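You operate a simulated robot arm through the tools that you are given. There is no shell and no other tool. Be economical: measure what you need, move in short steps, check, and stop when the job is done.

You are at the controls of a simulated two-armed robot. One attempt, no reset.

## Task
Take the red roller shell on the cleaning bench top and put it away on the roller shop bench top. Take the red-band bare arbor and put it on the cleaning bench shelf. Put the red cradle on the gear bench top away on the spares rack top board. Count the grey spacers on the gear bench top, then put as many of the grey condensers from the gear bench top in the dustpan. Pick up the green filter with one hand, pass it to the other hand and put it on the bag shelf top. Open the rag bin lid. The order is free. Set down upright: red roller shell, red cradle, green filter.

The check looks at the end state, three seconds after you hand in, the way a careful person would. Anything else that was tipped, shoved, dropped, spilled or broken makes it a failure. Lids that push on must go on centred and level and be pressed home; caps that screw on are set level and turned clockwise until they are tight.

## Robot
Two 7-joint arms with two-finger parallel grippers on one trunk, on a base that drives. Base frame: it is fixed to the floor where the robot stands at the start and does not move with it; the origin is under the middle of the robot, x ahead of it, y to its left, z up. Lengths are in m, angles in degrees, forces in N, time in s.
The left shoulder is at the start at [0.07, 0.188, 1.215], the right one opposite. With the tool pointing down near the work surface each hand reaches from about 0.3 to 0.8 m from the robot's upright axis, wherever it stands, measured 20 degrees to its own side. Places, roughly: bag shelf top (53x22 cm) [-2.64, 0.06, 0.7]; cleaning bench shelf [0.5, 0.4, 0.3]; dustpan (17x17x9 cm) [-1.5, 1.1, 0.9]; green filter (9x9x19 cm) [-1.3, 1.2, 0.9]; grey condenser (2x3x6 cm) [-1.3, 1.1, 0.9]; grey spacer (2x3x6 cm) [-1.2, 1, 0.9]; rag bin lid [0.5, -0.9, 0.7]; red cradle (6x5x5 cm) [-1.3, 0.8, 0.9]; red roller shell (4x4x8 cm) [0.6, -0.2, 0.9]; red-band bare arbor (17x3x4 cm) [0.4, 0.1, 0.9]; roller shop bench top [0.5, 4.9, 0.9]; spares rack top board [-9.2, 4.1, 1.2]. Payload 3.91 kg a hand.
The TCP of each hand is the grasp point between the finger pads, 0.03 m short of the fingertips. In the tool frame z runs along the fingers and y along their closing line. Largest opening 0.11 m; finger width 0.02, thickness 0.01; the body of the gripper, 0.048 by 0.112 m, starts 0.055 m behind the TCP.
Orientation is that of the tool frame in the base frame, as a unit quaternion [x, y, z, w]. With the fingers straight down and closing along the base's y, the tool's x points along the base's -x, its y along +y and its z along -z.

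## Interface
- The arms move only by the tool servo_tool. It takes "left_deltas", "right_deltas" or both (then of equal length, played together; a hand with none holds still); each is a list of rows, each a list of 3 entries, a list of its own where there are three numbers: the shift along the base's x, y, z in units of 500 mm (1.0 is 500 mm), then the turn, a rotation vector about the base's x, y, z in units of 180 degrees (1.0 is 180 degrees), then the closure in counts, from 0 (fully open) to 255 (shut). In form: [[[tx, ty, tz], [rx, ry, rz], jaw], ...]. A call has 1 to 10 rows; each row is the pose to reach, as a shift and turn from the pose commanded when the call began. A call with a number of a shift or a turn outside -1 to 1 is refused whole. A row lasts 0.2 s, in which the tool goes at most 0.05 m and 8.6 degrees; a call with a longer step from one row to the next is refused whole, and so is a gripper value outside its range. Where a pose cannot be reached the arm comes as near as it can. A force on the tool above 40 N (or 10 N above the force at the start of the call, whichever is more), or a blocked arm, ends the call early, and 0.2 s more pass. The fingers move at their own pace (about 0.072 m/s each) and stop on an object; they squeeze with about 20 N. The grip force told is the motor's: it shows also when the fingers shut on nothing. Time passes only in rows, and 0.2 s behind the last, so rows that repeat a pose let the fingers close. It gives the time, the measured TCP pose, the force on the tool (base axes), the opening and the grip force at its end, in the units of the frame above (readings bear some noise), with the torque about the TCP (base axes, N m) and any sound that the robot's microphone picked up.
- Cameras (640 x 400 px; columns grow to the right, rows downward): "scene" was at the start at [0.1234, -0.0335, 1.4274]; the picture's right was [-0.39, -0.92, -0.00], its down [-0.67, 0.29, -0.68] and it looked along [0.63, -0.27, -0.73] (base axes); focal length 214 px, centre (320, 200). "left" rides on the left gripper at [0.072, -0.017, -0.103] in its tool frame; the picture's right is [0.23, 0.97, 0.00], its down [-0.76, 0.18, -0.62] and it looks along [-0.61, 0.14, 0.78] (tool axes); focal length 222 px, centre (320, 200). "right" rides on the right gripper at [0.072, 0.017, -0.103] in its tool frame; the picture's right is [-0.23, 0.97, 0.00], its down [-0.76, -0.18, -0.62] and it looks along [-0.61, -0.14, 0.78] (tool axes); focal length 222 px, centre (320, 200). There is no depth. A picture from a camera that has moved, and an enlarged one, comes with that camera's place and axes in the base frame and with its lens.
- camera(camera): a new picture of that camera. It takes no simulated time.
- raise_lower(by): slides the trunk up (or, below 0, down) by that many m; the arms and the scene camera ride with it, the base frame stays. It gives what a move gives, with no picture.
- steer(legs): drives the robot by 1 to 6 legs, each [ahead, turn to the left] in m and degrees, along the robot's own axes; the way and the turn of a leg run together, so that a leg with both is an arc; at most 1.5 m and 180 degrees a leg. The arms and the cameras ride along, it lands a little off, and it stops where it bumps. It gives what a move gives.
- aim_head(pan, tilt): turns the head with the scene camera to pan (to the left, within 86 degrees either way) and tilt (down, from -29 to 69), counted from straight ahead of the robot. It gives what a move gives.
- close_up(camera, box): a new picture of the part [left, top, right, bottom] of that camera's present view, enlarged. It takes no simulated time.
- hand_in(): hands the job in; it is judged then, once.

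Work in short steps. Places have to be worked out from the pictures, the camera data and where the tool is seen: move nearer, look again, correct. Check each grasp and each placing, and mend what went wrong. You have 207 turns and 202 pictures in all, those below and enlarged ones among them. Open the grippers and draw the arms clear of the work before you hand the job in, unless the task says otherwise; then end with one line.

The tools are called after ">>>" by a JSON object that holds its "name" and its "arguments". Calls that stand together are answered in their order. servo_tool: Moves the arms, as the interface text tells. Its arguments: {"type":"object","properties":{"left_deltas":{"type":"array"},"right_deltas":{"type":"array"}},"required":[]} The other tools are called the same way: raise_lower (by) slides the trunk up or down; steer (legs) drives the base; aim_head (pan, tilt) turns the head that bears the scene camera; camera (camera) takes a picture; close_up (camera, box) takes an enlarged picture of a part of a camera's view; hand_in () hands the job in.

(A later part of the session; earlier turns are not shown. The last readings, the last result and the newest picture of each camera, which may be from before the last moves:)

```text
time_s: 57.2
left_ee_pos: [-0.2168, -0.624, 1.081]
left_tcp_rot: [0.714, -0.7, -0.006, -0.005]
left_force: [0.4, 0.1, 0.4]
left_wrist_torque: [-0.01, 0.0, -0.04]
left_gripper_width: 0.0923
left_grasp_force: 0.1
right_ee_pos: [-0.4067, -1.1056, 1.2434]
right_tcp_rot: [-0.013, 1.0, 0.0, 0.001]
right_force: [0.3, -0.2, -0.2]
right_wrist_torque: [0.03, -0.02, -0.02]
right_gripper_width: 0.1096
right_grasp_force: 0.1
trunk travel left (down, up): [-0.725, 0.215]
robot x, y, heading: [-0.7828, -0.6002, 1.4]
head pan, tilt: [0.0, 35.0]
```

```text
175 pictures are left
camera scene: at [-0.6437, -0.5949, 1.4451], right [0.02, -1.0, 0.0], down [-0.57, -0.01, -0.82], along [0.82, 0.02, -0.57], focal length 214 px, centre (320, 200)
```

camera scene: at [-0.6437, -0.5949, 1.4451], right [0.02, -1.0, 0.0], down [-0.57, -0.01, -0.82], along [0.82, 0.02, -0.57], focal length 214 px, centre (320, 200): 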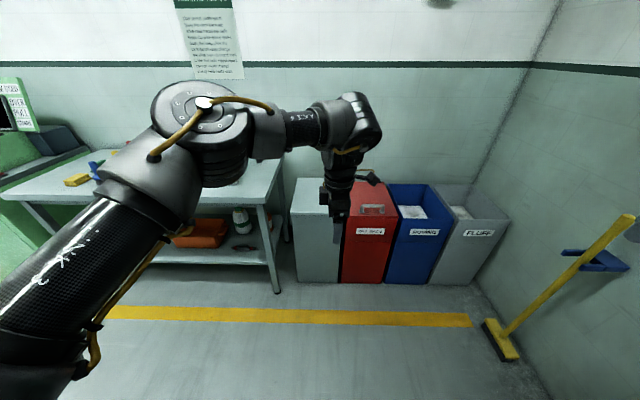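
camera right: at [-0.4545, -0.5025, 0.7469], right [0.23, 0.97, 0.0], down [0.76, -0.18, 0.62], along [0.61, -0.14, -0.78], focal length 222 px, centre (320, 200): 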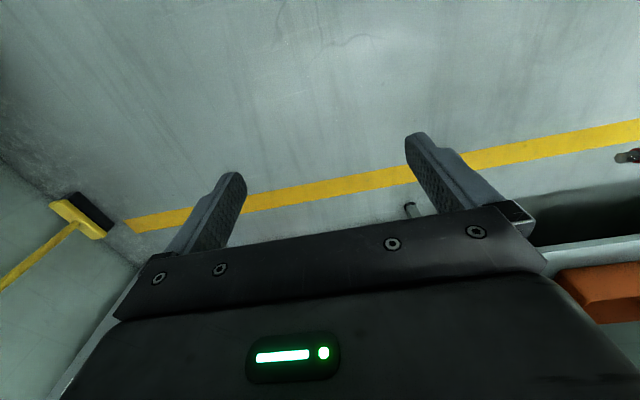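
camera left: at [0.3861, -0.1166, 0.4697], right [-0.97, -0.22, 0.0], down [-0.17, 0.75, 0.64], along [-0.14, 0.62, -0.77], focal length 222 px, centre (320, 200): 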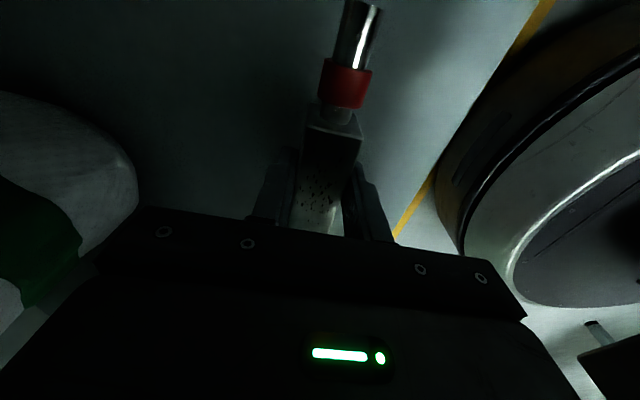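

I'll tuck the left arm back and left, then drive up to the bins.

>>> {"name": "servo_tool", "arguments": {"left_deltas": [[[-0.05, 0.06, 0.04], [0, 0, -0.04], 40], [[-0.1, 0.12, 0.08], [0, 0, -0.08], 0], [[-0.15, 0.18, 0.12], [0, 0, -0.12], 0], [[-0.2, 0.24, 0.16], [0, 0, -0.16], 0], [[-0.25, 0.3, 0.2], [0, 0, -0.2], 0], [[-0.3, 0.36, 0.24], [0, 0, -0.24], 0], [[-0.32, 0.42, 0.28], [0, 0, -0.28], 0], [[-0.34, 0.5, 0.3], [0, 0, -0.32], 0], [[-0.34, 0.56, 0.32], [0, 0, -0.36], 0], [[-0.34, 0.6, 0.32], [0, 0, -0.4], 0]]}}

>>> {"name": "steer", "arguments": {"legs": [[0.6, -1.3]]}}

>>> {"name": "aim_head", "arguments": {"pan": -15, "tilt": 48}}

>>> {"name": "camera", "arguments": {"camera": "scene"}}

>>> {"name": "camera", "arguments": {"camera": "right"}}

```text
time_s: 59.4
left_ee_pos: [-0.393, -0.3268, 1.2389]
left_tcp_rot: [-0.167, 0.986, 0.001, 0.008]
left_force: [0.4, -0.6, 0.3]
left_wrist_torque: [0.02, -0.02, 0.0]
left_gripper_width: 0.11
left_grasp_force: 0.1
left hand out of reach, approached as far as the arm can: row 10
right_ee_pos: [-0.4081, -1.1064, 1.2433]
right_tcp_rot: [-0.013, 1.0, 0.001, 0.001]
right_force: [-0.4, 0.3, 0.0]
right_wrist_torque: [-0.04, -0.02, -0.03]
right_gripper_width: 0.11
right_grasp_force: 0.0
trunk travel left (down, up): [-0.725, 0.215]
robot x, y, heading: [-0.7804, -0.5973, 1.6]
head pan, tilt: [0.0, 35.0]
```

```text
time_s: 62.8
left_ee_pos: [0.219, -0.3316, 1.238]
left_tcp_rot: [-0.154, 0.988, 0.001, 0.01]
left_force: [0.0, 0.1, 0.0]
left_wrist_torque: [-0.01, -0.03, 0.02]
left_gripper_width: 0.1101
left_grasp_force: 0.1
right_ee_pos: [0.1829, -1.1083, 1.243]
right_tcp_rot: [0.001, 1.0, 0.0, 0.0]
right_force: [-0.3, -0.2, 0.5]
right_wrist_torque: [0.01, 0.0, 0.01]
right_gripper_width: 0.1099
right_grasp_force: 0.0
trunk travel left (down, up): [-0.725, 0.215]
robot x, y, heading: [-0.182, -0.5886, -0.0]
head pan, tilt: [0.0, 35.0]
```

```text
time_s: 63.6
left_ee_pos: [0.2195, -0.3309, 1.237]
left_tcp_rot: [-0.154, 0.988, 0.001, 0.009]
left_force: [0.4, -0.2, 0.1]
left_wrist_torque: [0.02, 0.01, 0.02]
left_gripper_width: 0.1101
left_grasp_force: 0.1
right_ee_pos: [0.1846, -1.1084, 1.2438]
right_tcp_rot: [0.001, 1.0, 0.0, 0.0]
right_force: [0.2, 0.1, -0.4]
right_wrist_torque: [-0.01, -0.01, -0.01]
right_gripper_width: 0.1101
right_grasp_force: 0.2
trunk travel left (down, up): [-0.725, 0.215]
robot x, y, heading: [-0.1813, -0.587, -0.0]
head pan, tilt: [-15.0, 48.0]
```

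```text
174 pictures are left
camera scene: at [-0.0515, -0.612, 1.426], right [-0.26, -0.97, 0.0], down [-0.72, 0.19, -0.67], along [0.65, -0.17, -0.74], focal length 214 px, centre (320, 200)
```

scene: 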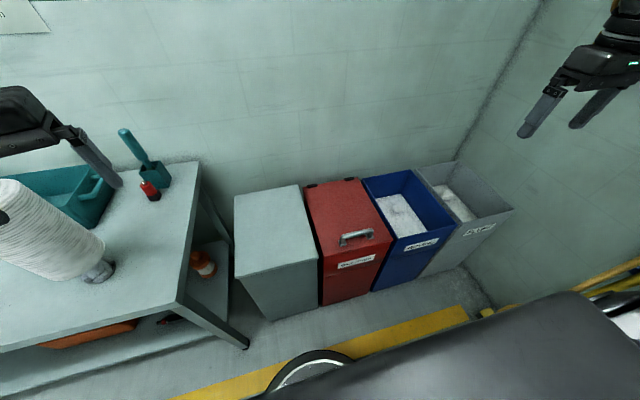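

```text
173 pictures are left
camera right: at [0.1116, -1.0921, 1.3472], right [0.23, 0.97, 0.0], down [0.76, -0.18, 0.62], along [0.61, -0.14, -0.78], focal length 222 px, centre (320, 200)
```

right: 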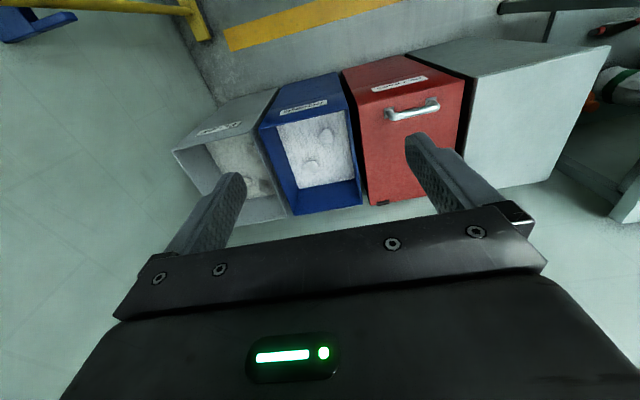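

The handle is a bar along y at about (0.368, -0.87, 0.67), hinged at the rear. I'll bring the right hand above it, turned so the fingers close along x.

>>> {"name": "servo_tool", "arguments": {"right_deltas": [[[0.035, 0.045, -0.03], [0, 0, -0.047], 0], [[0.07, 0.09, -0.06], [0, 0, -0.094], 0], [[0.105, 0.135, -0.1], [0, 0, -0.141], 0], [[0.14, 0.18, -0.15], [0, 0, -0.188], 0], [[0.175, 0.225, -0.2], [0, 0, -0.235], 0], [[0.21, 0.27, -0.25], [0, 0, -0.282], 0], [[0.245, 0.315, -0.3], [0, 0, -0.329], 0], [[0.28, 0.36, -0.35], [0, 0, -0.376], 0], [[0.32, 0.41, -0.4], [0, 0, -0.423], 0], [[0.36, 0.46, -0.45], [0, 0, -0.47], 0]]}}

>>> {"name": "camera", "arguments": {"camera": "right"}}

>>> {"name": "camera", "arguments": {"camera": "scene"}}

```text
time_s: 65.8
left_ee_pos: [0.2247, -0.3362, 1.2375]
left_tcp_rot: [-0.153, 0.988, 0.004, 0.007]
left_force: [0.5, -0.6, -0.4]
left_wrist_torque: [0.09, 0.07, 0.04]
left_gripper_width: 0.11
left_grasp_force: 0.0
right_ee_pos: [0.4274, -1.1539, 1.0707]
right_tcp_rot: [0.672, 0.74, 0.001, -0.002]
right_force: [0.1, -1.3, -0.3]
right_wrist_torque: [0.06, 0.02, 0.0]
right_gripper_width: 0.1101
right_grasp_force: 0.0
right hand out of reach, approached as far as the arm can: row 5, 6, 7, 8, 9, 10
trunk travel left (down, up): [-0.725, 0.215]
robot x, y, heading: [-0.1783, -0.5904, -0.3]
head pan, tilt: [-15.0, 48.0]
```

```text
172 pictures are left
camera right: at [0.4375, -1.0812, 1.1748], right [0.99, -0.13, 0.0], down [-0.1, -0.78, 0.62], along [-0.08, -0.61, -0.79], focal length 222 px, centre (320, 200)
```

right: 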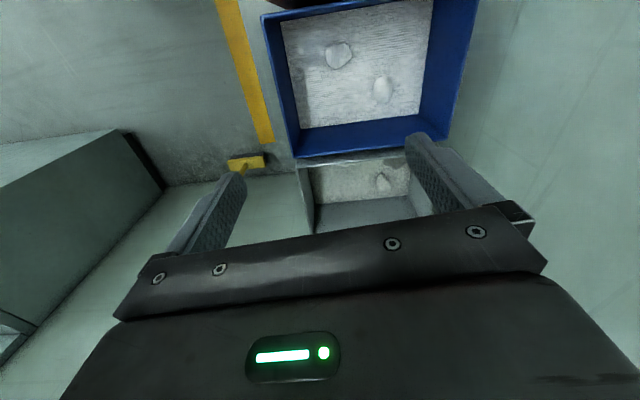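

```text
171 pictures are left
camera scene: at [-0.0454, -0.6192, 1.4254], right [-0.26, -0.97, 0.0], down [-0.72, 0.2, -0.66], along [0.64, -0.17, -0.75], focal length 214 px, centre (320, 200)
```

scene: 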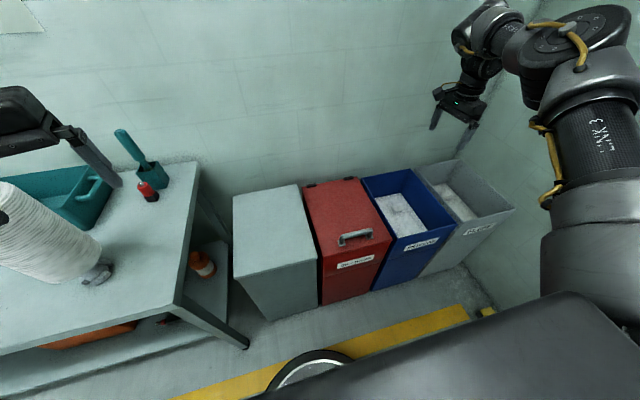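

The orientation is reached, but the position lags. I'll move on toward a spot above the handle.

>>> {"name": "servo_tool", "arguments": {"right_deltas": [[[-0.02, 0.06, -0.04], [0, 0, 0], 0], [[-0.04, 0.14, -0.08], [0, 0, 0], 0], [[-0.06, 0.22, -0.12], [0, 0, 0], 0], [[-0.08, 0.3, -0.16], [0, 0, 0], 0], [[-0.1, 0.38, -0.2], [0, 0, 0], 0], [[-0.12, 0.46, -0.26], [0, 0, 0], 0], [[-0.126, 0.52, -0.32], [0, 0, 0], 0], [[-0.126, 0.568, -0.36], [0, 0, 0], 0]]}}

>>> {"name": "camera", "arguments": {"camera": "right"}}

>>> {"name": "camera", "arguments": {"camera": "scene"}}

```text
refused: row 6 steps farther than a row can; nothing moved
```

```text
170 pictures are left
camera right: at [0.4375, -1.0812, 1.1748], right [0.99, -0.13, 0.0], down [-0.1, -0.78, 0.62], along [-0.08, -0.61, -0.79], focal length 222 px, centre (320, 200)
```

right: 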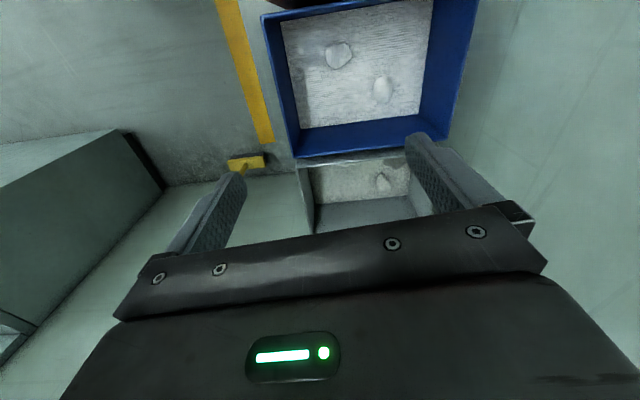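

```text
169 pictures are left
camera scene: at [-0.0454, -0.6192, 1.4254], right [-0.26, -0.97, 0.0], down [-0.72, 0.2, -0.66], along [0.64, -0.17, -0.75], focal length 214 px, centre (320, 200)
```

scene: 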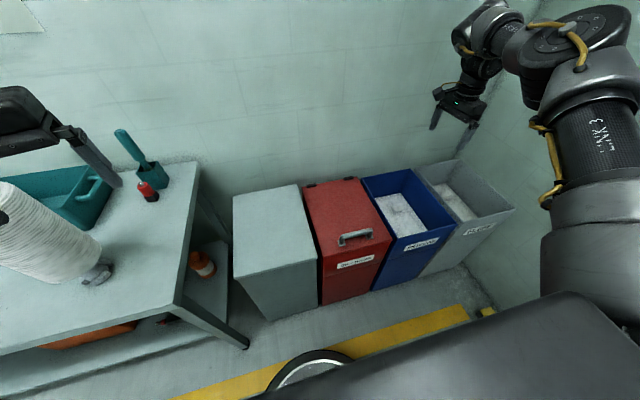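

A step was too long, so I'll use smaller steps.

>>> {"name": "servo_tool", "arguments": {"right_deltas": [[[-0.02, 0.06, -0.04], [0, 0, 0], 0], [[-0.04, 0.13, -0.08], [0, 0, 0], 0], [[-0.06, 0.2, -0.12], [0, 0, 0], 0], [[-0.08, 0.27, -0.16], [0, 0, 0], 0], [[-0.1, 0.34, -0.2], [0, 0, 0], 0], [[-0.11, 0.41, -0.25], [0, 0, 0], 0], [[-0.12, 0.47, -0.3], [0, 0, 0], 0], [[-0.126, 0.52, -0.34], [0, 0, 0], 0], [[-0.126, 0.568, -0.36], [0, 0, 0], 0]]}}

>>> {"name": "camera", "arguments": {"camera": "right"}}

>>> {"name": "camera", "arguments": {"camera": "scene"}}

```text
time_s: 67.8
left_ee_pos: [0.2195, -0.3303, 1.2368]
left_tcp_rot: [-0.154, 0.988, 0.002, 0.009]
left_force: [0.2, 0.7, 0.5]
left_wrist_torque: [0.0, -0.01, 0.02]
left_gripper_width: 0.11
left_grasp_force: 0.1
right_ee_pos: [0.4283, -1.1418, 1.0769]
right_tcp_rot: [0.674, 0.738, -0.001, 0.0]
right_force: [0.2, -0.2, 0.0]
right_wrist_torque: [-0.02, 0.0, 0.0]
right_gripper_width: 0.11
right_grasp_force: 0.1
right hand out of reach, approached as far as the arm can: row 1, 2, 3, 4, 5, 6, 7, 8, 9
trunk travel left (down, up): [-0.725, 0.215]
robot x, y, heading: [-0.177, -0.589, -0.1]
head pan, tilt: [-15.0, 48.0]
```

```text
168 pictures are left
camera right: at [0.4369, -1.0676, 1.1799], right [0.99, -0.14, 0.0], down [-0.11, -0.78, 0.62], along [-0.09, -0.62, -0.78], focal length 222 px, centre (320, 200)
```

right: 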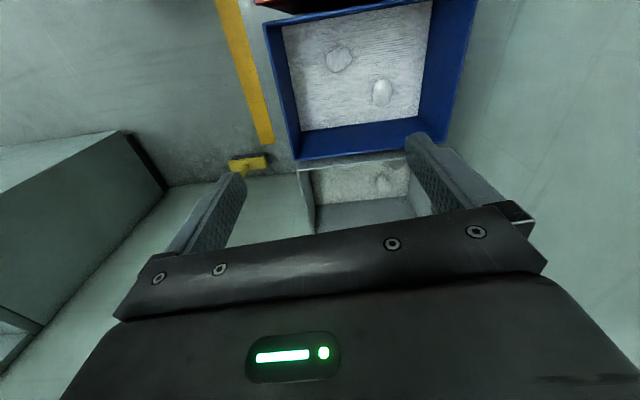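

```text
167 pictures are left
camera scene: at [-0.052, -0.6114, 1.426], right [-0.26, -0.97, 0.0], down [-0.72, 0.19, -0.67], along [0.65, -0.17, -0.74], focal length 214 px, centre (320, 200)
```

scene: 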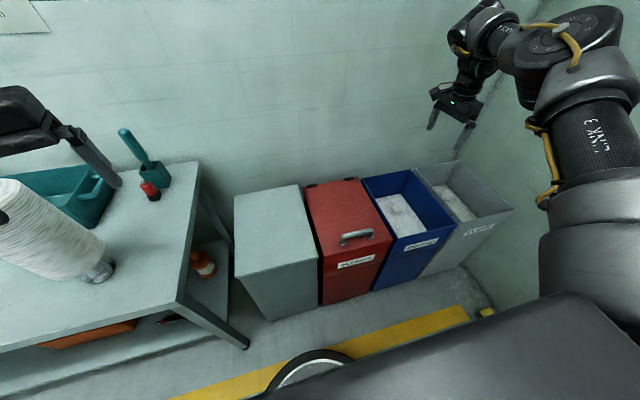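

The arm is stuck at a joint limit. I'll unwind the yaw while going to the spot above the handle, then try again from there.

>>> {"name": "servo_tool", "arguments": {"right_deltas": [[[-0.04, 0.0, 0.0], [0, 0, 0.047], 0], [[-0.08, 0.03, 0.0], [0, 0, 0.094], 0], [[-0.1, 0.08, 0.0], [0, 0, 0.141], 0], [[-0.12, 0.14, 0.0], [0, 0, 0.188], 0], [[-0.12, 0.2, 0.0], [0, 0, 0.235], 0], [[-0.12, 0.27, 0.0], [0, 0, 0.282], 0], [[-0.12, 0.34, 0.0], [0, 0, 0.329], 0], [[-0.12, 0.41, 0.0], [0, 0, 0.376], 0], [[-0.12, 0.48, 0.0], [0, 0, 0.423], 0], [[-0.12, 0.55, 0.0], [0, 0, 0.47], 0]]}}

>>> {"name": "servo_tool", "arguments": {"right_deltas": [[[0, 0, 0], [0, 0, -0.04], 0], [[0, 0, 0], [0, 0, -0.08], 0], [[0, 0, 0], [0, 0, -0.12], 0], [[0, 0, 0], [0, 0, -0.16], 0], [[0, 0, 0], [0, 0, -0.2], 0], [[0, 0, 0], [0, 0, -0.24], 0], [[0, 0, 0], [0, 0, -0.28], 0], [[0, 0, 0], [0, 0, -0.32], 0], [[0, 0, 0], [0, 0, -0.36], 0], [[0, 0, 0], [0, 0, -0.4], 0]]}}

```text
time_s: 70.0
left_ee_pos: [0.2202, -0.3306, 1.2377]
left_tcp_rot: [-0.154, 0.988, 0.0, 0.008]
left_force: [1.1, -0.2, -0.2]
left_wrist_torque: [-0.01, -0.01, 0.01]
left_gripper_width: 0.1101
left_grasp_force: 0.1
right_ee_pos: [0.3636, -0.87, 1.0737]
right_tcp_rot: [0.0, 1.0, 0.0, -0.002]
right_force: [-0.5, -0.5, 0.4]
right_wrist_torque: [-0.01, 0.03, -0.02]
right_gripper_width: 0.1099
right_grasp_force: 0.2
trunk travel left (down, up): [-0.725, 0.215]
robot x, y, heading: [-0.1769, -0.5867, -0.1]
head pan, tilt: [-15.0, 48.0]
```

```text
time_s: 72.2
left_ee_pos: [0.2191, -0.3337, 1.2398]
left_tcp_rot: [-0.154, 0.988, 0.003, 0.008]
left_force: [0.1, -0.7, -0.6]
left_wrist_torque: [0.01, 0.04, 0.0]
left_gripper_width: 0.1102
left_grasp_force: 0.1
right_ee_pos: [0.4369, -1.0724, 1.073]
right_tcp_rot: [0.572, 0.82, 0.001, -0.002]
right_force: [-0.2, -0.3, -0.2]
right_wrist_torque: [0.0, 0.02, -0.06]
right_gripper_width: 0.1099
right_grasp_force: 0.1
right hand out of reach, approached as far as the arm can: row 4, 5, 6, 7, 8, 9, 10
trunk travel left (down, up): [-0.725, 0.215]
robot x, y, heading: [-0.1779, -0.5888, 0.0]
head pan, tilt: [-15.0, 48.0]
```

Clockwise is limited, so I'll return and turn counter-clockwise to +90° instead.

>>> {"name": "servo_tool", "arguments": {"right_deltas": [[[-0.02, 0.05, 0], [0, 0, 0.047], 0], [[-0.04, 0.1, 0], [0, 0, 0.094], 0], [[-0.06, 0.16, 0], [0, 0, 0.141], 0], [[-0.08, 0.22, 0], [0, 0, 0.188], 0], [[-0.1, 0.28, 0], [0, 0, 0.235], 0], [[-0.12, 0.34, 0], [0, 0, 0.282], 0], [[-0.14, 0.404, 0], [0, 0, 0.329], 0], [[-0.14, 0.404, 0], [0, 0, 0.376], 0], [[-0.14, 0.404, 0], [0, 0, 0.423], 0], [[-0.14, 0.404, 0], [0, 0, 0.47], 0]]}}

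>>> {"name": "servo_tool", "arguments": {"right_deltas": [[[0, 0, 0], [0, 0, 0.045], 0], [[0, 0, 0], [0, 0, 0.09], 0], [[0, 0, 0], [0, 0, 0.135], 0], [[0, 0, 0], [0, 0, 0.18], 0], [[0, 0, 0], [0, 0, 0.225], 0], [[0, 0, 0], [0, 0, 0.27], 0], [[0, 0, 0], [0, 0, 0.315], 0], [[0, 0, 0], [0, 0, 0.36], 0], [[0, 0, 0], [0, 0, 0.405], 0]]}}

>>> {"name": "camera", "arguments": {"camera": "right"}}

>>> {"name": "camera", "arguments": {"camera": "scene"}}

```text
time_s: 74.4
left_ee_pos: [0.2188, -0.3306, 1.2389]
left_tcp_rot: [-0.154, 0.988, 0.002, 0.008]
left_force: [-0.4, -0.1, -0.3]
left_wrist_torque: [0.01, 0.0, -0.01]
left_gripper_width: 0.1099
left_grasp_force: 0.1
right_ee_pos: [0.3676, -0.8662, 1.0714]
right_tcp_rot: [-0.11, 0.994, 0.0, 0.0]
right_force: [0.6, 1.8, 0.5]
right_wrist_torque: [0.02, 0.02, 0.02]
right_gripper_width: 0.1098
right_grasp_force: 0.1
right hand out of reach, approached as far as the arm can: row 1
trunk travel left (down, up): [-0.725, 0.215]
robot x, y, heading: [-0.1784, -0.5883, -0.1]
head pan, tilt: [-15.0, 48.0]
```

```text
time_s: 76.4
left_ee_pos: [0.2182, -0.3302, 1.2375]
left_tcp_rot: [-0.155, 0.988, 0.001, 0.009]
left_force: [-0.1, -0.5, 0.2]
left_wrist_torque: [-0.01, 0.01, -0.01]
left_gripper_width: 0.1101
left_grasp_force: 0.1
right_ee_pos: [0.3684, -0.8666, 1.0712]
right_tcp_rot: [-0.679, 0.734, 0.0, 0.0]
right_force: [-0.7, -0.1, -0.7]
right_wrist_torque: [0.0, 0.02, 0.01]
right_gripper_width: 0.11
right_grasp_force: 0.1
trunk travel left (down, up): [-0.725, 0.215]
robot x, y, heading: [-0.1774, -0.59, -0.1]
head pan, tilt: [-15.0, 48.0]
```

```text
166 pictures are left
camera right: at [0.3457, -0.938, 1.1749], right [-0.95, 0.3, 0.0], down [0.24, 0.75, 0.62], along [0.19, 0.59, -0.78], focal length 222 px, centre (320, 200)
```

right: 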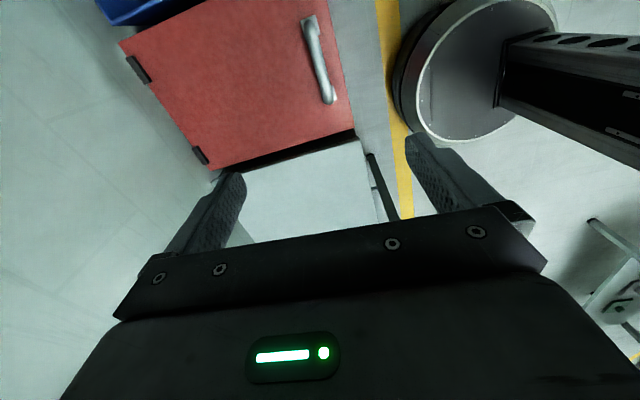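

```text
165 pictures are left
camera scene: at [-0.0519, -0.612, 1.426], right [-0.26, -0.97, 0.0], down [-0.72, 0.19, -0.67], along [0.65, -0.17, -0.74], focal length 214 px, centre (320, 200)
```

scene: 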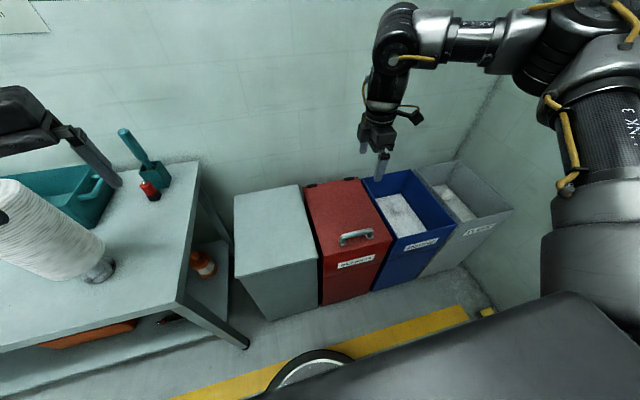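

Counter-clockwise works. The refined handle centre is (0.365, -0.88) and the hinge is at x≈0.72. I'll descend to just above it.

>>> {"name": "servo_tool", "arguments": {"right_deltas": [[[0, -0.007, -0.08], [0, 0, 0.024], 0], [[-0.003, -0.014, -0.16], [0, 0, 0.024], 0], [[-0.006, -0.021, -0.25], [0, 0, 0.024], 0], [[-0.006, -0.028, -0.34], [0, 0, 0.024], 0], [[-0.006, -0.028, -0.43], [0, 0, 0.024], 0], [[-0.006, -0.028, -0.52], [0, 0, 0.024], 0], [[-0.006, -0.028, -0.6], [0, 0, 0.024], 0], [[-0.006, -0.028, -0.66], [0, 0, 0.024], 0]]}}

>>> {"name": "camera", "arguments": {"camera": "right"}}

>>> {"name": "close_up", "arguments": {"camera": "scene", "box": [260, 120, 460, 270]}}

```text
time_s: 78.2
left_ee_pos: [0.2188, -0.3311, 1.237]
left_tcp_rot: [-0.154, 0.988, 0.002, 0.008]
left_force: [-0.8, 0.2, -0.5]
left_wrist_torque: [0.02, -0.01, 0.01]
left_gripper_width: 0.11
left_grasp_force: 0.0
right_ee_pos: [0.3106, -0.9393, 0.8727]
right_tcp_rot: [-0.706, 0.708, 0.0, 0.0]
right_force: [0.3, -0.2, 0.5]
right_wrist_torque: [0.0, 0.0, 0.01]
right_gripper_width: 0.1097
right_grasp_force: 0.1
right hand out of reach, approached as far as the arm can: row 2, 3, 4, 5, 6, 7, 8
trunk travel left (down, up): [-0.725, 0.215]
robot x, y, heading: [-0.1762, -0.5923, -0.1]
head pan, tilt: [-15.0, 48.0]
```

```text
164 pictures are left
camera right: at [0.2926, -1.0126, 0.9767], right [-0.97, 0.23, 0.0], down [0.18, 0.76, 0.62], along [0.14, 0.61, -0.78], focal length 222 px, centre (320, 200)
```

right: 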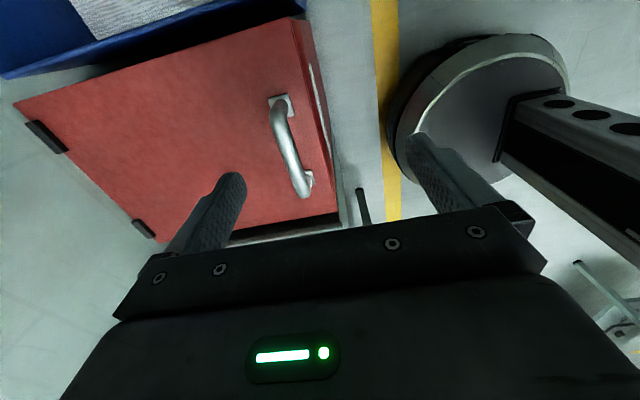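

```text
2.67 times, centred on (360, 195) of scene
camera zoom: at [-0.052, -0.612, 1.426], right [-0.26, -0.97, 0.0], down [-0.72, 0.19, -0.67], along [0.65, -0.17, -0.74], focal length 572 px, centre (213, 213)
```

zoom: 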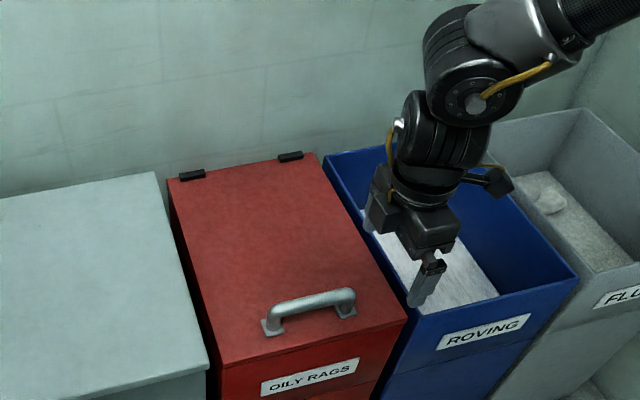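

The arm runs out of downward reach, so the trunk must come down. First I'll check the left arm's surroundings.

>>> {"name": "aim_head", "arguments": {"pan": 30, "tilt": 45}}

>>> {"name": "camera", "arguments": {"camera": "scene"}}

```text
time_s: 79.3
left_ee_pos: [0.2179, -0.33, 1.2386]
left_tcp_rot: [-0.154, 0.988, 0.001, 0.008]
left_force: [0.0, 0.2, 0.9]
left_wrist_torque: [-0.02, -0.03, -0.01]
left_gripper_width: 0.11
left_grasp_force: 0.0
right_ee_pos: [0.3106, -0.9402, 0.8721]
right_tcp_rot: [-0.706, 0.709, 0.0, 0.0]
right_force: [-0.3, 0.0, -0.4]
right_wrist_torque: [-0.02, 0.03, 0.01]
right_gripper_width: 0.11
right_grasp_force: 0.1
trunk travel left (down, up): [-0.725, 0.215]
robot x, y, heading: [-0.1774, -0.5884, 0.1]
head pan, tilt: [30.0, 45.0]
```

```text
162 pictures are left
camera scene: at [-0.0575, -0.551, 1.4302], right [0.5, -0.87, 0.0], down [-0.61, -0.35, -0.71], along [0.61, 0.35, -0.71], focal length 214 px, centre (320, 200)
```

scene: 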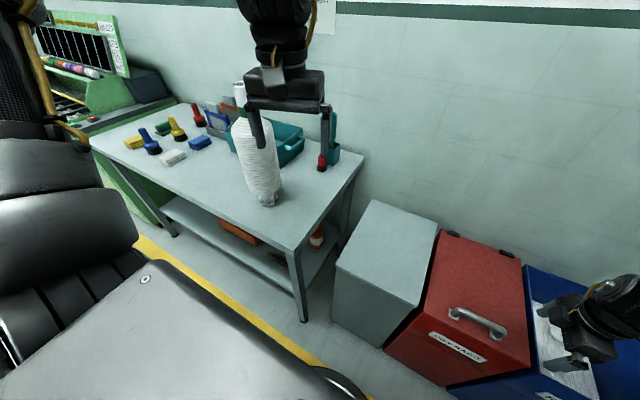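

The left hand is clear of the cone. I'll move the right hand up over the handle, then lower the trunk by 0.2.

>>> {"name": "servo_tool", "arguments": {"right_deltas": [[[0.02, 0.02, 0.06], [0, 0, 0], 0], [[0.05, 0.05, 0.12], [0, 0, 0], 0], [[0.08, 0.09, 0.18], [0, 0, 0], 0], [[0.108, 0.12, 0.22], [0, 0, 0], 0], [[0.108, 0.12, 0.22], [0, 0, 0], 0]]}}

>>> {"name": "raise_lower", "arguments": {"by": -0.22}}

>>> {"name": "aim_head", "arguments": {"pan": -20, "tilt": 40}}

>>> {"name": "camera", "arguments": {"camera": "right"}}

>>> {"name": "camera", "arguments": {"camera": "scene"}}

```text
time_s: 80.5
left_ee_pos: [0.2194, -0.3317, 1.2378]
left_tcp_rot: [-0.154, 0.988, 0.002, 0.008]
left_force: [1.0, 0.0, 0.3]
left_wrist_torque: [0.01, -0.03, 0.01]
left_gripper_width: 0.1101
left_grasp_force: 0.0
right_ee_pos: [0.3625, -0.8803, 0.9856]
right_tcp_rot: [-0.705, 0.709, 0.0, 0.001]
right_force: [-0.4, 0.8, 0.0]
right_wrist_torque: [-0.04, -0.03, -0.01]
right_gripper_width: 0.1099
right_grasp_force: 0.0
trunk travel left (down, up): [-0.725, 0.215]
robot x, y, heading: [-0.1791, -0.591, -0.2]
head pan, tilt: [30.0, 45.0]
```

```text
time_s: 82.8
left_ee_pos: [0.2197, -0.3306, 1.0179]
left_tcp_rot: [-0.154, 0.988, 0.001, 0.009]
left_force: [0.2, 0.6, 0.0]
left_wrist_torque: [0.01, -0.02, -0.03]
left_gripper_width: 0.1102
left_grasp_force: 0.1
right_ee_pos: [0.3628, -0.8802, 0.7646]
right_tcp_rot: [-0.706, 0.709, 0.001, 0.0]
right_force: [0.5, 0.4, 0.1]
right_wrist_torque: [0.02, 0.02, 0.02]
right_gripper_width: 0.1105
right_grasp_force: 0.1
trunk travel left (down, up): [-0.505, 0.435]
robot x, y, heading: [-0.1773, -0.5886, -0.1]
head pan, tilt: [30.0, 45.0]
```

```text
time_s: 84.0
left_ee_pos: [0.22, -0.3294, 1.0173]
left_tcp_rot: [-0.154, 0.988, 0.002, 0.008]
left_force: [0.2, 1.3, -0.2]
left_wrist_torque: [-0.02, 0.02, -0.01]
left_gripper_width: 0.1099
left_grasp_force: 0.0
right_ee_pos: [0.3635, -0.8796, 0.7636]
right_tcp_rot: [-0.706, 0.709, 0.0, 0.0]
right_force: [0.7, 0.0, -0.2]
right_wrist_torque: [0.0, -0.01, 0.04]
right_gripper_width: 0.1102
right_grasp_force: 0.1
trunk travel left (down, up): [-0.505, 0.435]
robot x, y, heading: [-0.1822, -0.5886, 0.1]
head pan, tilt: [-20.0, 40.0]
```

```text
161 pictures are left
camera right: at [0.3454, -0.9525, 0.8676], right [-0.97, 0.23, 0.0], down [0.18, 0.76, 0.62], along [0.14, 0.61, -0.78], focal length 222 px, centre (320, 200)
```

right: 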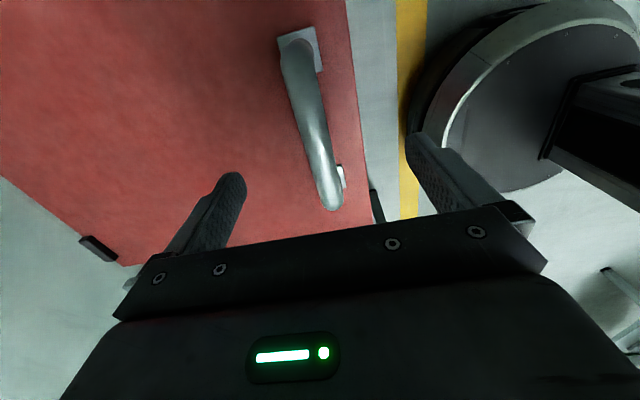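

```text
160 pictures are left
camera scene: at [-0.0482, -0.6205, 1.2175], right [-0.34, -0.94, 0.0], down [-0.6, 0.22, -0.77], along [0.72, -0.26, -0.64], focal length 214 px, centre (320, 200)
```

scene: 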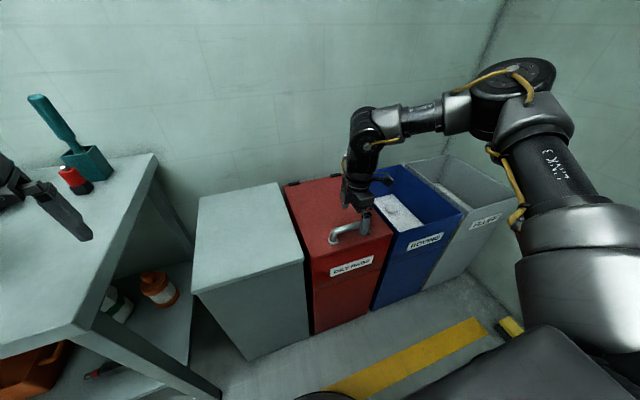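

The bar is centred between the fingers. I'll descend with force watch, then close.

>>> {"name": "servo_tool", "arguments": {"right_deltas": [[[0.003, 0.01, -0.05], [0, 0, 0], 0], [[0.003, 0.02, -0.1], [0, 0, 0], 0], [[0.003, 0.02, -0.14], [0, 0, 0], 0], [[0.003, 0.02, -0.16], [0, 0, 0], 0], [[0.003, 0.02, -0.176], [0, 0, 0], 0]]}}

>>> {"name": "camera", "arguments": {"camera": "right"}}

>>> {"name": "close_up", "arguments": {"camera": "scene", "box": [280, 130, 440, 250]}}

```text
time_s: 85.2
left_ee_pos: [0.218, -0.3313, 1.0186]
left_tcp_rot: [-0.154, 0.988, 0.001, 0.008]
left_force: [0.0, 0.3, 0.8]
left_wrist_torque: [-0.04, 0.0, -0.02]
left_gripper_width: 0.11
left_grasp_force: 0.1
right_ee_pos: [0.3396, -0.8978, 0.7078]
right_tcp_rot: [-0.705, 0.709, 0.001, 0.002]
right_force: [0.4, 0.3, 0.9]
right_wrist_torque: [0.03, -0.03, -0.02]
right_gripper_width: 0.11
right_grasp_force: 0.0
right hand out of reach, approached as far as the arm can: row 1, 2, 3, 4, 5
trunk travel left (down, up): [-0.505, 0.435]
robot x, y, heading: [-0.1794, -0.5935, -0.1]
head pan, tilt: [-20.0, 40.0]
```

```text
159 pictures are left
camera right: at [0.3219, -0.9709, 0.8106], right [-0.97, 0.23, 0.0], down [0.18, 0.76, 0.63], along [0.15, 0.61, -0.78], focal length 222 px, centre (320, 200)
```

right: 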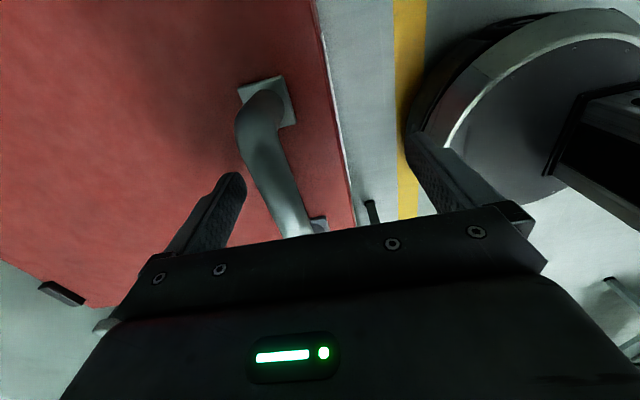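

```text
3.33 times, centred on (360, 190) of scene
camera zoom: at [-0.0482, -0.6208, 1.2175], right [-0.34, -0.94, 0.0], down [-0.6, 0.22, -0.77], along [0.72, -0.26, -0.64], focal length 715 px, centre (187, 233)
```

zoom: 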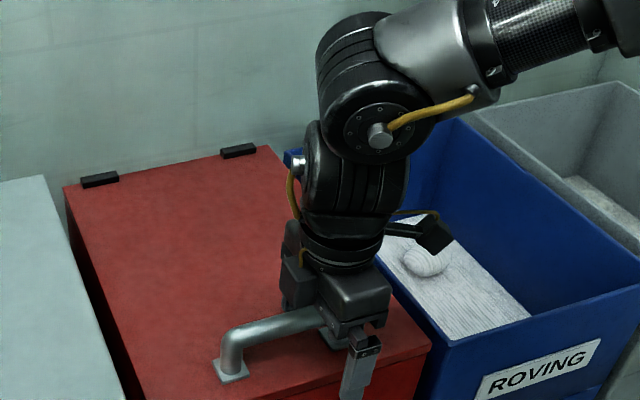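

The reach limits again. I'll raise the left hand, lift the right hand back over the handle, then lower the trunk further.

>>> {"name": "servo_tool", "arguments": {"right_deltas": [[[0.0, 0.0, 0.05], [0, 0, 0], 0], [[0.03, 0.02, 0.1], [0, 0, 0], 0], [[0.05, 0.05, 0.12], [0, 0, 0], 0], [[0.05, 0.05, 0.12], [0, 0, 0], 0]], "left_deltas": [[[0.0, 0.0, 0.09], [0, 0, 0], 0], [[0, 0, 0.18], [0, 0, 0], 0], [[0, 0, 0.27], [0, 0, 0], 0], [[0, 0, 0.36], [0, 0, 0], 0]]}}

>>> {"name": "raise_lower", "arguments": {"by": -0.09}}

>>> {"name": "camera", "arguments": {"camera": "right"}}

```text
time_s: 86.2
left_ee_pos: [0.1976, -0.385, 1.1092]
left_tcp_rot: [-0.155, 0.988, 0.001, 0.009]
left_force: [0.0, 1.0, -0.4]
left_wrist_torque: [0.0, 0.01, 0.03]
left_gripper_width: 0.11
left_grasp_force: 0.0
left hand out of reach, approached as far as the arm can: row 1, 2, 3, 4
right_ee_pos: [0.3628, -0.8752, 0.7701]
right_tcp_rot: [-0.705, 0.709, 0.0, 0.002]
right_force: [0.5, -0.4, -0.4]
right_wrist_torque: [-0.04, -0.02, 0.04]
right_gripper_width: 0.11
right_grasp_force: 0.0
right hand out of reach, approached as far as the arm can: row 3, 4
trunk travel left (down, up): [-0.505, 0.435]
robot x, y, heading: [-0.1748, -0.5876, -0.1]
head pan, tilt: [-20.0, 40.0]
```

```text
time_s: 87.5
left_ee_pos: [0.1926, -0.3847, 1.02]
left_tcp_rot: [-0.153, 0.988, 0.0, 0.011]
left_force: [0.3, 0.2, -0.4]
left_wrist_torque: [0.02, 0.02, 0.02]
left_gripper_width: 0.1098
left_grasp_force: 0.0
right_ee_pos: [0.362, -0.8751, 0.6849]
right_tcp_rot: [-0.704, 0.711, -0.003, 0.006]
right_force: [2.2, -8.9, 38.8]
right_wrist_torque: [-0.37, -2.28, -0.41]
right_gripper_width: 0.1101
right_grasp_force: 0.0
trunk travel left (down, up): [-0.415, 0.525]
robot x, y, heading: [-0.1817, -0.5875, 0.1]
head pan, tilt: [-20.0, 40.0]
```

```text
157 pictures are left
camera right: at [0.3428, -0.9482, 0.7882], right [-0.97, 0.23, -0.01], down [0.17, 0.76, 0.63], along [0.16, 0.61, -0.78], focal length 222 px, centre (320, 200)
```

right: 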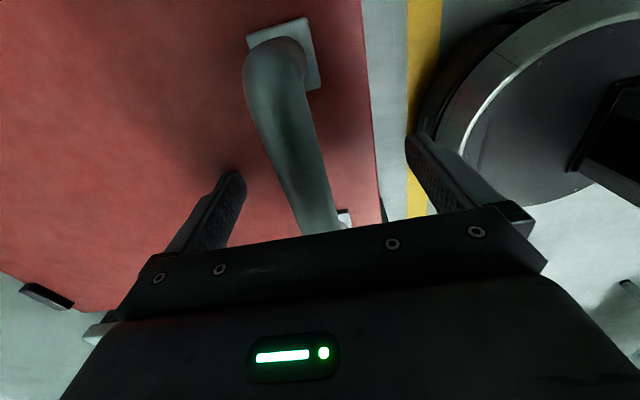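

A fingertip touches the lid (top ≈0.655). I'll rise 12 mm and close on the bar.

>>> {"name": "servo_tool", "arguments": {"right_deltas": [[[0.0, 0.0, 0.03], [0, 0, 0], 0], [[0.0, 0.0, 0.024], [0, 0, 0], 100], [[0.0, 0.0, 0.024], [0, 0, 0], 200], [[0.0, 0.0, 0.024], [0, 0, 0], 255], [[0.0, 0.0, 0.024], [0, 0, 0], 255], [[0.0, 0.0, 0.024], [0, 0, 0], 255]]}}

>>> {"name": "camera", "arguments": {"camera": "right"}}

```text
time_s: 88.9
left_ee_pos: [0.2005, -0.3855, 1.0182]
left_tcp_rot: [-0.155, 0.988, 0.002, 0.008]
left_force: [-0.7, 1.0, -0.3]
left_wrist_torque: [0.04, 0.0, 0.05]
left_gripper_width: 0.1101
left_grasp_force: 0.1
right_ee_pos: [0.3646, -0.8742, 0.6901]
right_tcp_rot: [-0.705, 0.709, -0.001, 0.003]
right_force: [21.3, -3.2, 2.3]
right_wrist_torque: [-0.12, 0.05, 0.29]
right_gripper_width: 0.0215
right_grasp_force: 45.1
trunk travel left (down, up): [-0.415, 0.525]
robot x, y, heading: [-0.1752, -0.5853, -0.3]
head pan, tilt: [-20.0, 40.0]
```

```text
156 pictures are left
camera right: at [0.3471, -0.948, 0.7938], right [-0.97, 0.23, 0.0], down [0.18, 0.76, 0.63], along [0.15, 0.61, -0.78], focal length 222 px, centre (320, 200)
```

right: 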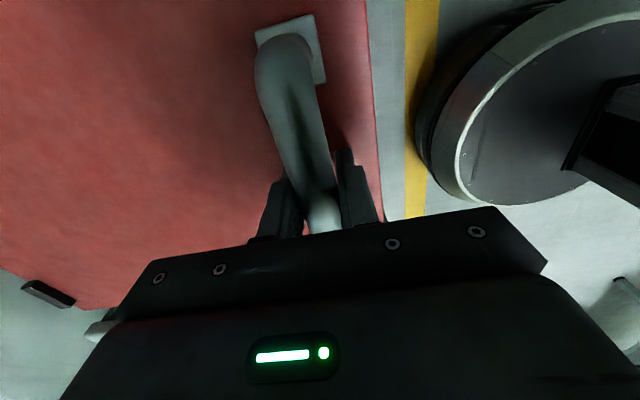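

The bar is gripped (21 mm). I'll lift it along the hinge arc with the tool vertical, first to ~36°.

>>> {"name": "servo_tool", "arguments": {"right_deltas": [[[0.012, 0, 0.066], [0, 0, 0], 255], [[0.038, 0, 0.16], [0, 0, 0], 255], [[0.078, 0, 0.25], [0, 0, 0], 255], [[0.13, 0, 0.334], [0, 0, 0], 255]]}}

>>> {"name": "camera", "arguments": {"camera": "scene"}}

```text
time_s: 89.6
left_ee_pos: [0.1997, -0.3846, 1.0179]
left_tcp_rot: [-0.156, 0.988, 0.002, 0.007]
left_force: [-0.5, -0.7, -0.5]
left_wrist_torque: [0.01, 0.01, 0.01]
left_gripper_width: 0.1101
left_grasp_force: 0.0
right_ee_pos: [0.386, -0.8757, 0.7746]
right_tcp_rot: [-0.707, 0.707, 0.0, 0.011]
right_force: [24.8, 1.3, -8.7]
right_wrist_torque: [-1.2, 0.11, -0.14]
right_gripper_width: 0.0215
right_grasp_force: 44.7
right hand out of reach, approached as far as the arm can: row 2, 3
trunk travel left (down, up): [-0.415, 0.525]
robot x, y, heading: [-0.1747, -0.5898, 0.4]
head pan, tilt: [-20.0, 40.0]
stopped in row 3 (right hand): the force on the tool passed its limit (the readings are from after the stop); the commanded pose is now the measured one
```

```text
155 pictures are left
camera scene: at [-0.0446, -0.6212, 1.127], right [-0.34, -0.94, 0.0], down [-0.61, 0.22, -0.76], along [0.72, -0.26, -0.65], focal length 214 px, centre (320, 200)
```

scene: 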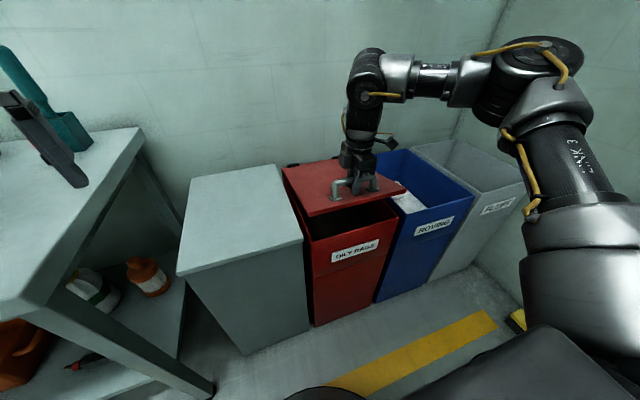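

The lid is rising well. The arm's upward reach is the limit, so I'll use the trunk for height and the arm for the forward part.

>>> {"name": "servo_tool", "arguments": {"right_deltas": [[[0.03, 0, 0.0], [0, 0, 0], 255]]}}

>>> {"name": "raise_lower", "arguments": {"by": 0.05}}

>>> {"name": "servo_tool", "arguments": {"right_deltas": [[[0.05, 0, 0.0], [0, 0, 0], 255]]}}

>>> {"name": "raise_lower", "arguments": {"by": 0.05}}

```text
time_s: 90.0
left_ee_pos: [0.1948, -0.3814, 1.0186]
left_tcp_rot: [-0.155, 0.988, 0.0, 0.009]
left_force: [-0.1, -0.4, 0.2]
left_wrist_torque: [0.0, 0.0, 0.03]
left_gripper_width: 0.1101
left_grasp_force: 0.1
right_ee_pos: [0.3861, -0.8746, 0.7757]
right_tcp_rot: [0.71, -0.704, -0.003, -0.012]
right_force: [-11.0, 30.6, -0.2]
right_wrist_torque: [0.06, 0.09, -0.47]
right_gripper_width: 0.0217
right_grasp_force: 45.0
right hand out of reach, approached as far as the arm can: row 1
trunk travel left (down, up): [-0.415, 0.525]
robot x, y, heading: [-0.1794, -0.5918, -0.1]
head pan, tilt: [-20.0, 40.0]
```

```text
time_s: 90.5
left_ee_pos: [0.1998, -0.3848, 1.0443]
left_tcp_rot: [-0.157, 0.988, 0.002, 0.008]
left_force: [0.4, 1.0, 0.4]
left_wrist_torque: [0.03, -0.04, -0.02]
left_gripper_width: 0.1099
left_grasp_force: 0.1
right_ee_pos: [0.3952, -0.8776, 0.7992]
right_tcp_rot: [0.71, -0.704, 0.001, -0.018]
right_force: [24.1, 9.2, -10.3]
right_wrist_torque: [-0.5, -0.03, -0.19]
right_gripper_width: 0.0217
right_grasp_force: 45.0
trunk travel left (down, up): [-0.441, 0.499]
robot x, y, heading: [-0.1755, -0.5892, -0.0]
head pan, tilt: [-20.0, 40.0]
stopped: the force on the tool passed its limit (the readings are from after the stop); the commanded pose is now the measured one
```

```text
time_s: 91.0
left_ee_pos: [0.1911, -0.3823, 1.0464]
left_tcp_rot: [-0.155, 0.988, 0.001, 0.011]
left_force: [0.0, 0.2, 0.4]
left_wrist_torque: [0.0, -0.03, 0.0]
left_gripper_width: 0.1102
left_grasp_force: 0.2
right_ee_pos: [0.3961, -0.8804, 0.8012]
right_tcp_rot: [0.712, -0.702, -0.005, -0.02]
right_force: [-23.5, 18.3, 7.3]
right_wrist_torque: [0.65, 0.03, -0.64]
right_gripper_width: 0.0219
right_grasp_force: 44.9
right hand out of reach, approached as far as the arm can: row 1
trunk travel left (down, up): [-0.441, 0.499]
robot x, y, heading: [-0.1779, -0.5894, 0.2]
head pan, tilt: [-20.0, 40.0]
stopped in row 1 (right hand): the force on the tool passed its limit (the readings are from after the stop); the commanded pose is now the measured one
```

```text
time_s: 91.7
left_ee_pos: [0.1983, -0.3821, 1.0761]
left_tcp_rot: [-0.157, 0.987, 0.001, 0.008]
left_force: [-0.4, -0.8, 0.3]
left_wrist_torque: [0.03, -0.05, 0.01]
left_gripper_width: 0.1102
left_grasp_force: 0.1
right_ee_pos: [0.4104, -0.8822, 0.8264]
right_tcp_rot: [0.711, -0.703, 0.001, -0.023]
right_force: [25.6, 8.4, -13.7]
right_wrist_torque: [-0.85, 0.04, -0.59]
right_gripper_width: 0.0217
right_grasp_force: 44.8
trunk travel left (down, up): [-0.473, 0.467]
robot x, y, heading: [-0.1767, -0.5843, 0.8]
head pan, tilt: [-20.0, 40.0]
stopped: the force on the tool passed its limit (the readings are from after the stop); the commanded pose is now the measured one
```

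The right arm at yaw 90° is at a joint limit here. It would fare better with the robot squarely in front of the bin. I'll set the lid back down by lowering the trunk, then re-stage.

>>> {"name": "raise_lower", "arguments": {"by": -0.07}}

>>> {"name": "camera", "arguments": {"camera": "scene"}}

```text
time_s: 92.3
left_ee_pos: [0.1915, -0.3825, 1.0426]
left_tcp_rot: [-0.154, 0.988, 0.0, 0.011]
left_force: [0.0, 0.4, 0.0]
left_wrist_torque: [0.05, 0.01, -0.04]
left_gripper_width: 0.11
left_grasp_force: 0.1
right_ee_pos: [0.3944, -0.8816, 0.7961]
right_tcp_rot: [0.712, -0.702, -0.004, -0.017]
right_force: [-33.4, 9.8, 7.4]
right_wrist_torque: [-0.39, 0.09, -0.67]
right_gripper_width: 0.0218
right_grasp_force: 45.0
trunk travel left (down, up): [-0.438, 0.502]
robot x, y, heading: [-0.1765, -0.5909, 0.4]
head pan, tilt: [-20.0, 40.0]
stopped: the force on the tool passed its limit (the readings are from after the stop); the commanded pose is now the measured one
```

```text
154 pictures are left
camera scene: at [-0.0531, -0.6178, 1.1506], right [-0.34, -0.94, 0.0], down [-0.6, 0.22, -0.77], along [0.72, -0.26, -0.64], focal length 214 px, centre (320, 200)
```

scene: 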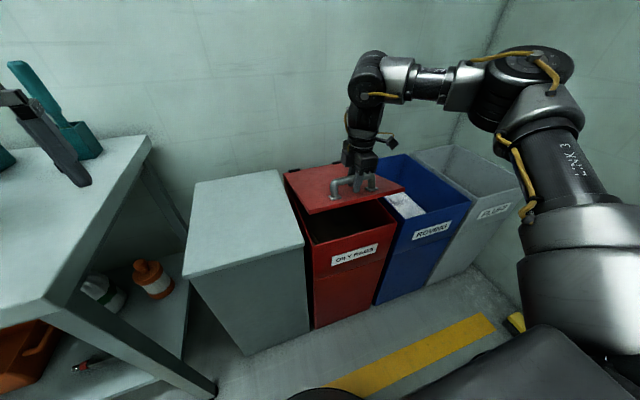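

I'll open the jaws slightly here and see whether the lid holds by itself.

>>> {"name": "servo_tool", "arguments": {"right_deltas": [[[0, 0, 0], [0, 0, 0], 180], [[0, 0, 0], [0, 0, 0], 120], [[0, 0, 0], [0, 0, 0], 0], [[0, 0, 0], [0, 0, 0], 0]]}}

>>> {"name": "camera", "arguments": {"camera": "scene"}}

```text
time_s: 93.3
left_ee_pos: [0.1954, -0.3836, 1.0411]
left_tcp_rot: [-0.156, 0.988, 0.001, 0.009]
left_force: [0.0, -0.1, 0.2]
left_wrist_torque: [-0.02, 0.0, -0.02]
left_gripper_width: 0.11
left_grasp_force: 0.1
right_ee_pos: [0.4002, -0.8826, 0.7939]
right_tcp_rot: [0.711, -0.703, -0.004, -0.019]
right_force: [0.0, 0.2, -0.1]
right_wrist_torque: [-0.05, 0.02, -0.04]
right_gripper_width: 0.11
right_grasp_force: 0.1
trunk travel left (down, up): [-0.438, 0.502]
robot x, y, heading: [-0.1782, -0.5894, 0.5]
head pan, tilt: [-20.0, 40.0]
```

```text
153 pictures are left
camera scene: at [-0.0488, -0.6193, 1.1505], right [-0.34, -0.94, 0.0], down [-0.61, 0.22, -0.77], along [0.72, -0.26, -0.64], focal length 214 px, centre (320, 200)
```

scene: 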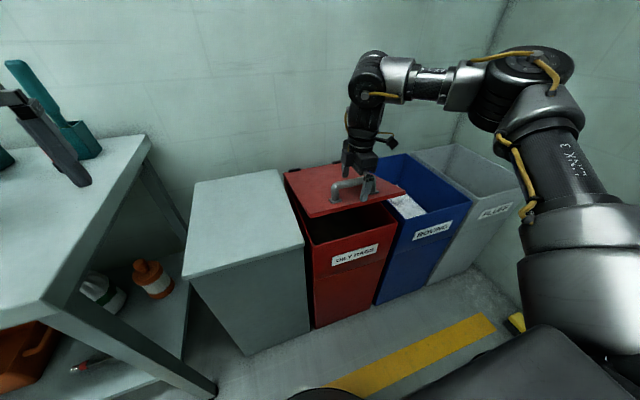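

The lid stays where it's left, held by hinge friction. So I can push it up from below with closed fingers: raise clear of the bar, back off, unturn, and pitch the hand forward.

>>> {"name": "raise_lower", "arguments": {"by": 0.14}}

>>> {"name": "servo_tool", "arguments": {"right_deltas": [[[-0.04, 0.0, 0.02], [0, 0, -0.047], 0], [[-0.08, 0.0, 0.02], [0, 0, -0.094], 100], [[-0.13, 0.0, 0.02], [0, 0, -0.141], 255], [[-0.18, 0.0, 0.02], [0, 0, -0.188], 255], [[-0.23, 0.0, 0.02], [0, 0, -0.235], 255], [[-0.28, 0.0, 0.02], [0, 0, -0.282], 255], [[-0.33, 0.0, 0.02], [0, 0, -0.329], 255], [[-0.38, 0.0, 0.02], [0, 0, -0.376], 255], [[-0.42, 0.0, 0.02], [0, 0, -0.423], 255], [[-0.45, 0.0, 0.02], [0, 0, -0.47], 255]]}}

>>> {"name": "camera", "arguments": {"camera": "scene"}}

```text
time_s: 95.0
left_ee_pos: [0.1957, -0.3849, 1.1801]
left_tcp_rot: [-0.156, 0.988, 0.002, 0.01]
left_force: [0.5, -0.8, -0.4]
left_wrist_torque: [-0.01, 0.01, 0.01]
left_gripper_width: 0.11
left_grasp_force: 0.1
right_ee_pos: [0.4006, -0.8829, 0.9344]
right_tcp_rot: [0.711, -0.703, -0.003, -0.02]
right_force: [0.1, 0.4, -0.6]
right_wrist_torque: [-0.01, -0.01, 0.01]
right_gripper_width: 0.1101
right_grasp_force: 0.0
trunk travel left (down, up): [-0.578, 0.362]
robot x, y, heading: [-0.1785, -0.5862, 0.2]
head pan, tilt: [-20.0, 40.0]
```

```text
time_s: 97.2
left_ee_pos: [0.1955, -0.3845, 1.1825]
left_tcp_rot: [-0.155, 0.988, 0.001, 0.01]
left_force: [0.3, -0.2, -0.5]
left_wrist_torque: [0.01, -0.01, 0.0]
left_gripper_width: 0.1096
left_grasp_force: 0.1
right_ee_pos: [0.1794, -0.8909, 0.9453]
right_tcp_rot: [-0.054, 0.998, -0.009, 0.017]
right_force: [-0.6, 0.7, -0.5]
right_wrist_torque: [0.0, -0.01, 0.01]
right_gripper_width: 0.0
right_grasp_force: 19.8
right hand out of reach, approached as far as the arm can: row 10
trunk travel left (down, up): [-0.578, 0.362]
robot x, y, heading: [-0.1799, -0.5887, 0.6]
head pan, tilt: [-20.0, 40.0]
```

```text
152 pictures are left
camera scene: at [-0.0494, -0.6192, 1.2905], right [-0.34, -0.94, 0.0], down [-0.61, 0.22, -0.77], along [0.72, -0.26, -0.64], focal length 214 px, centre (320, 200)
```

scene: 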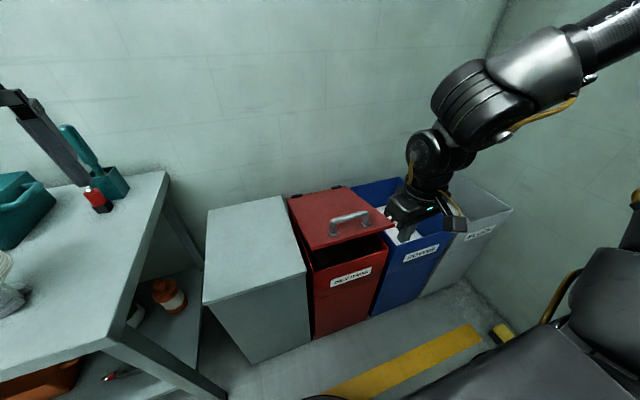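

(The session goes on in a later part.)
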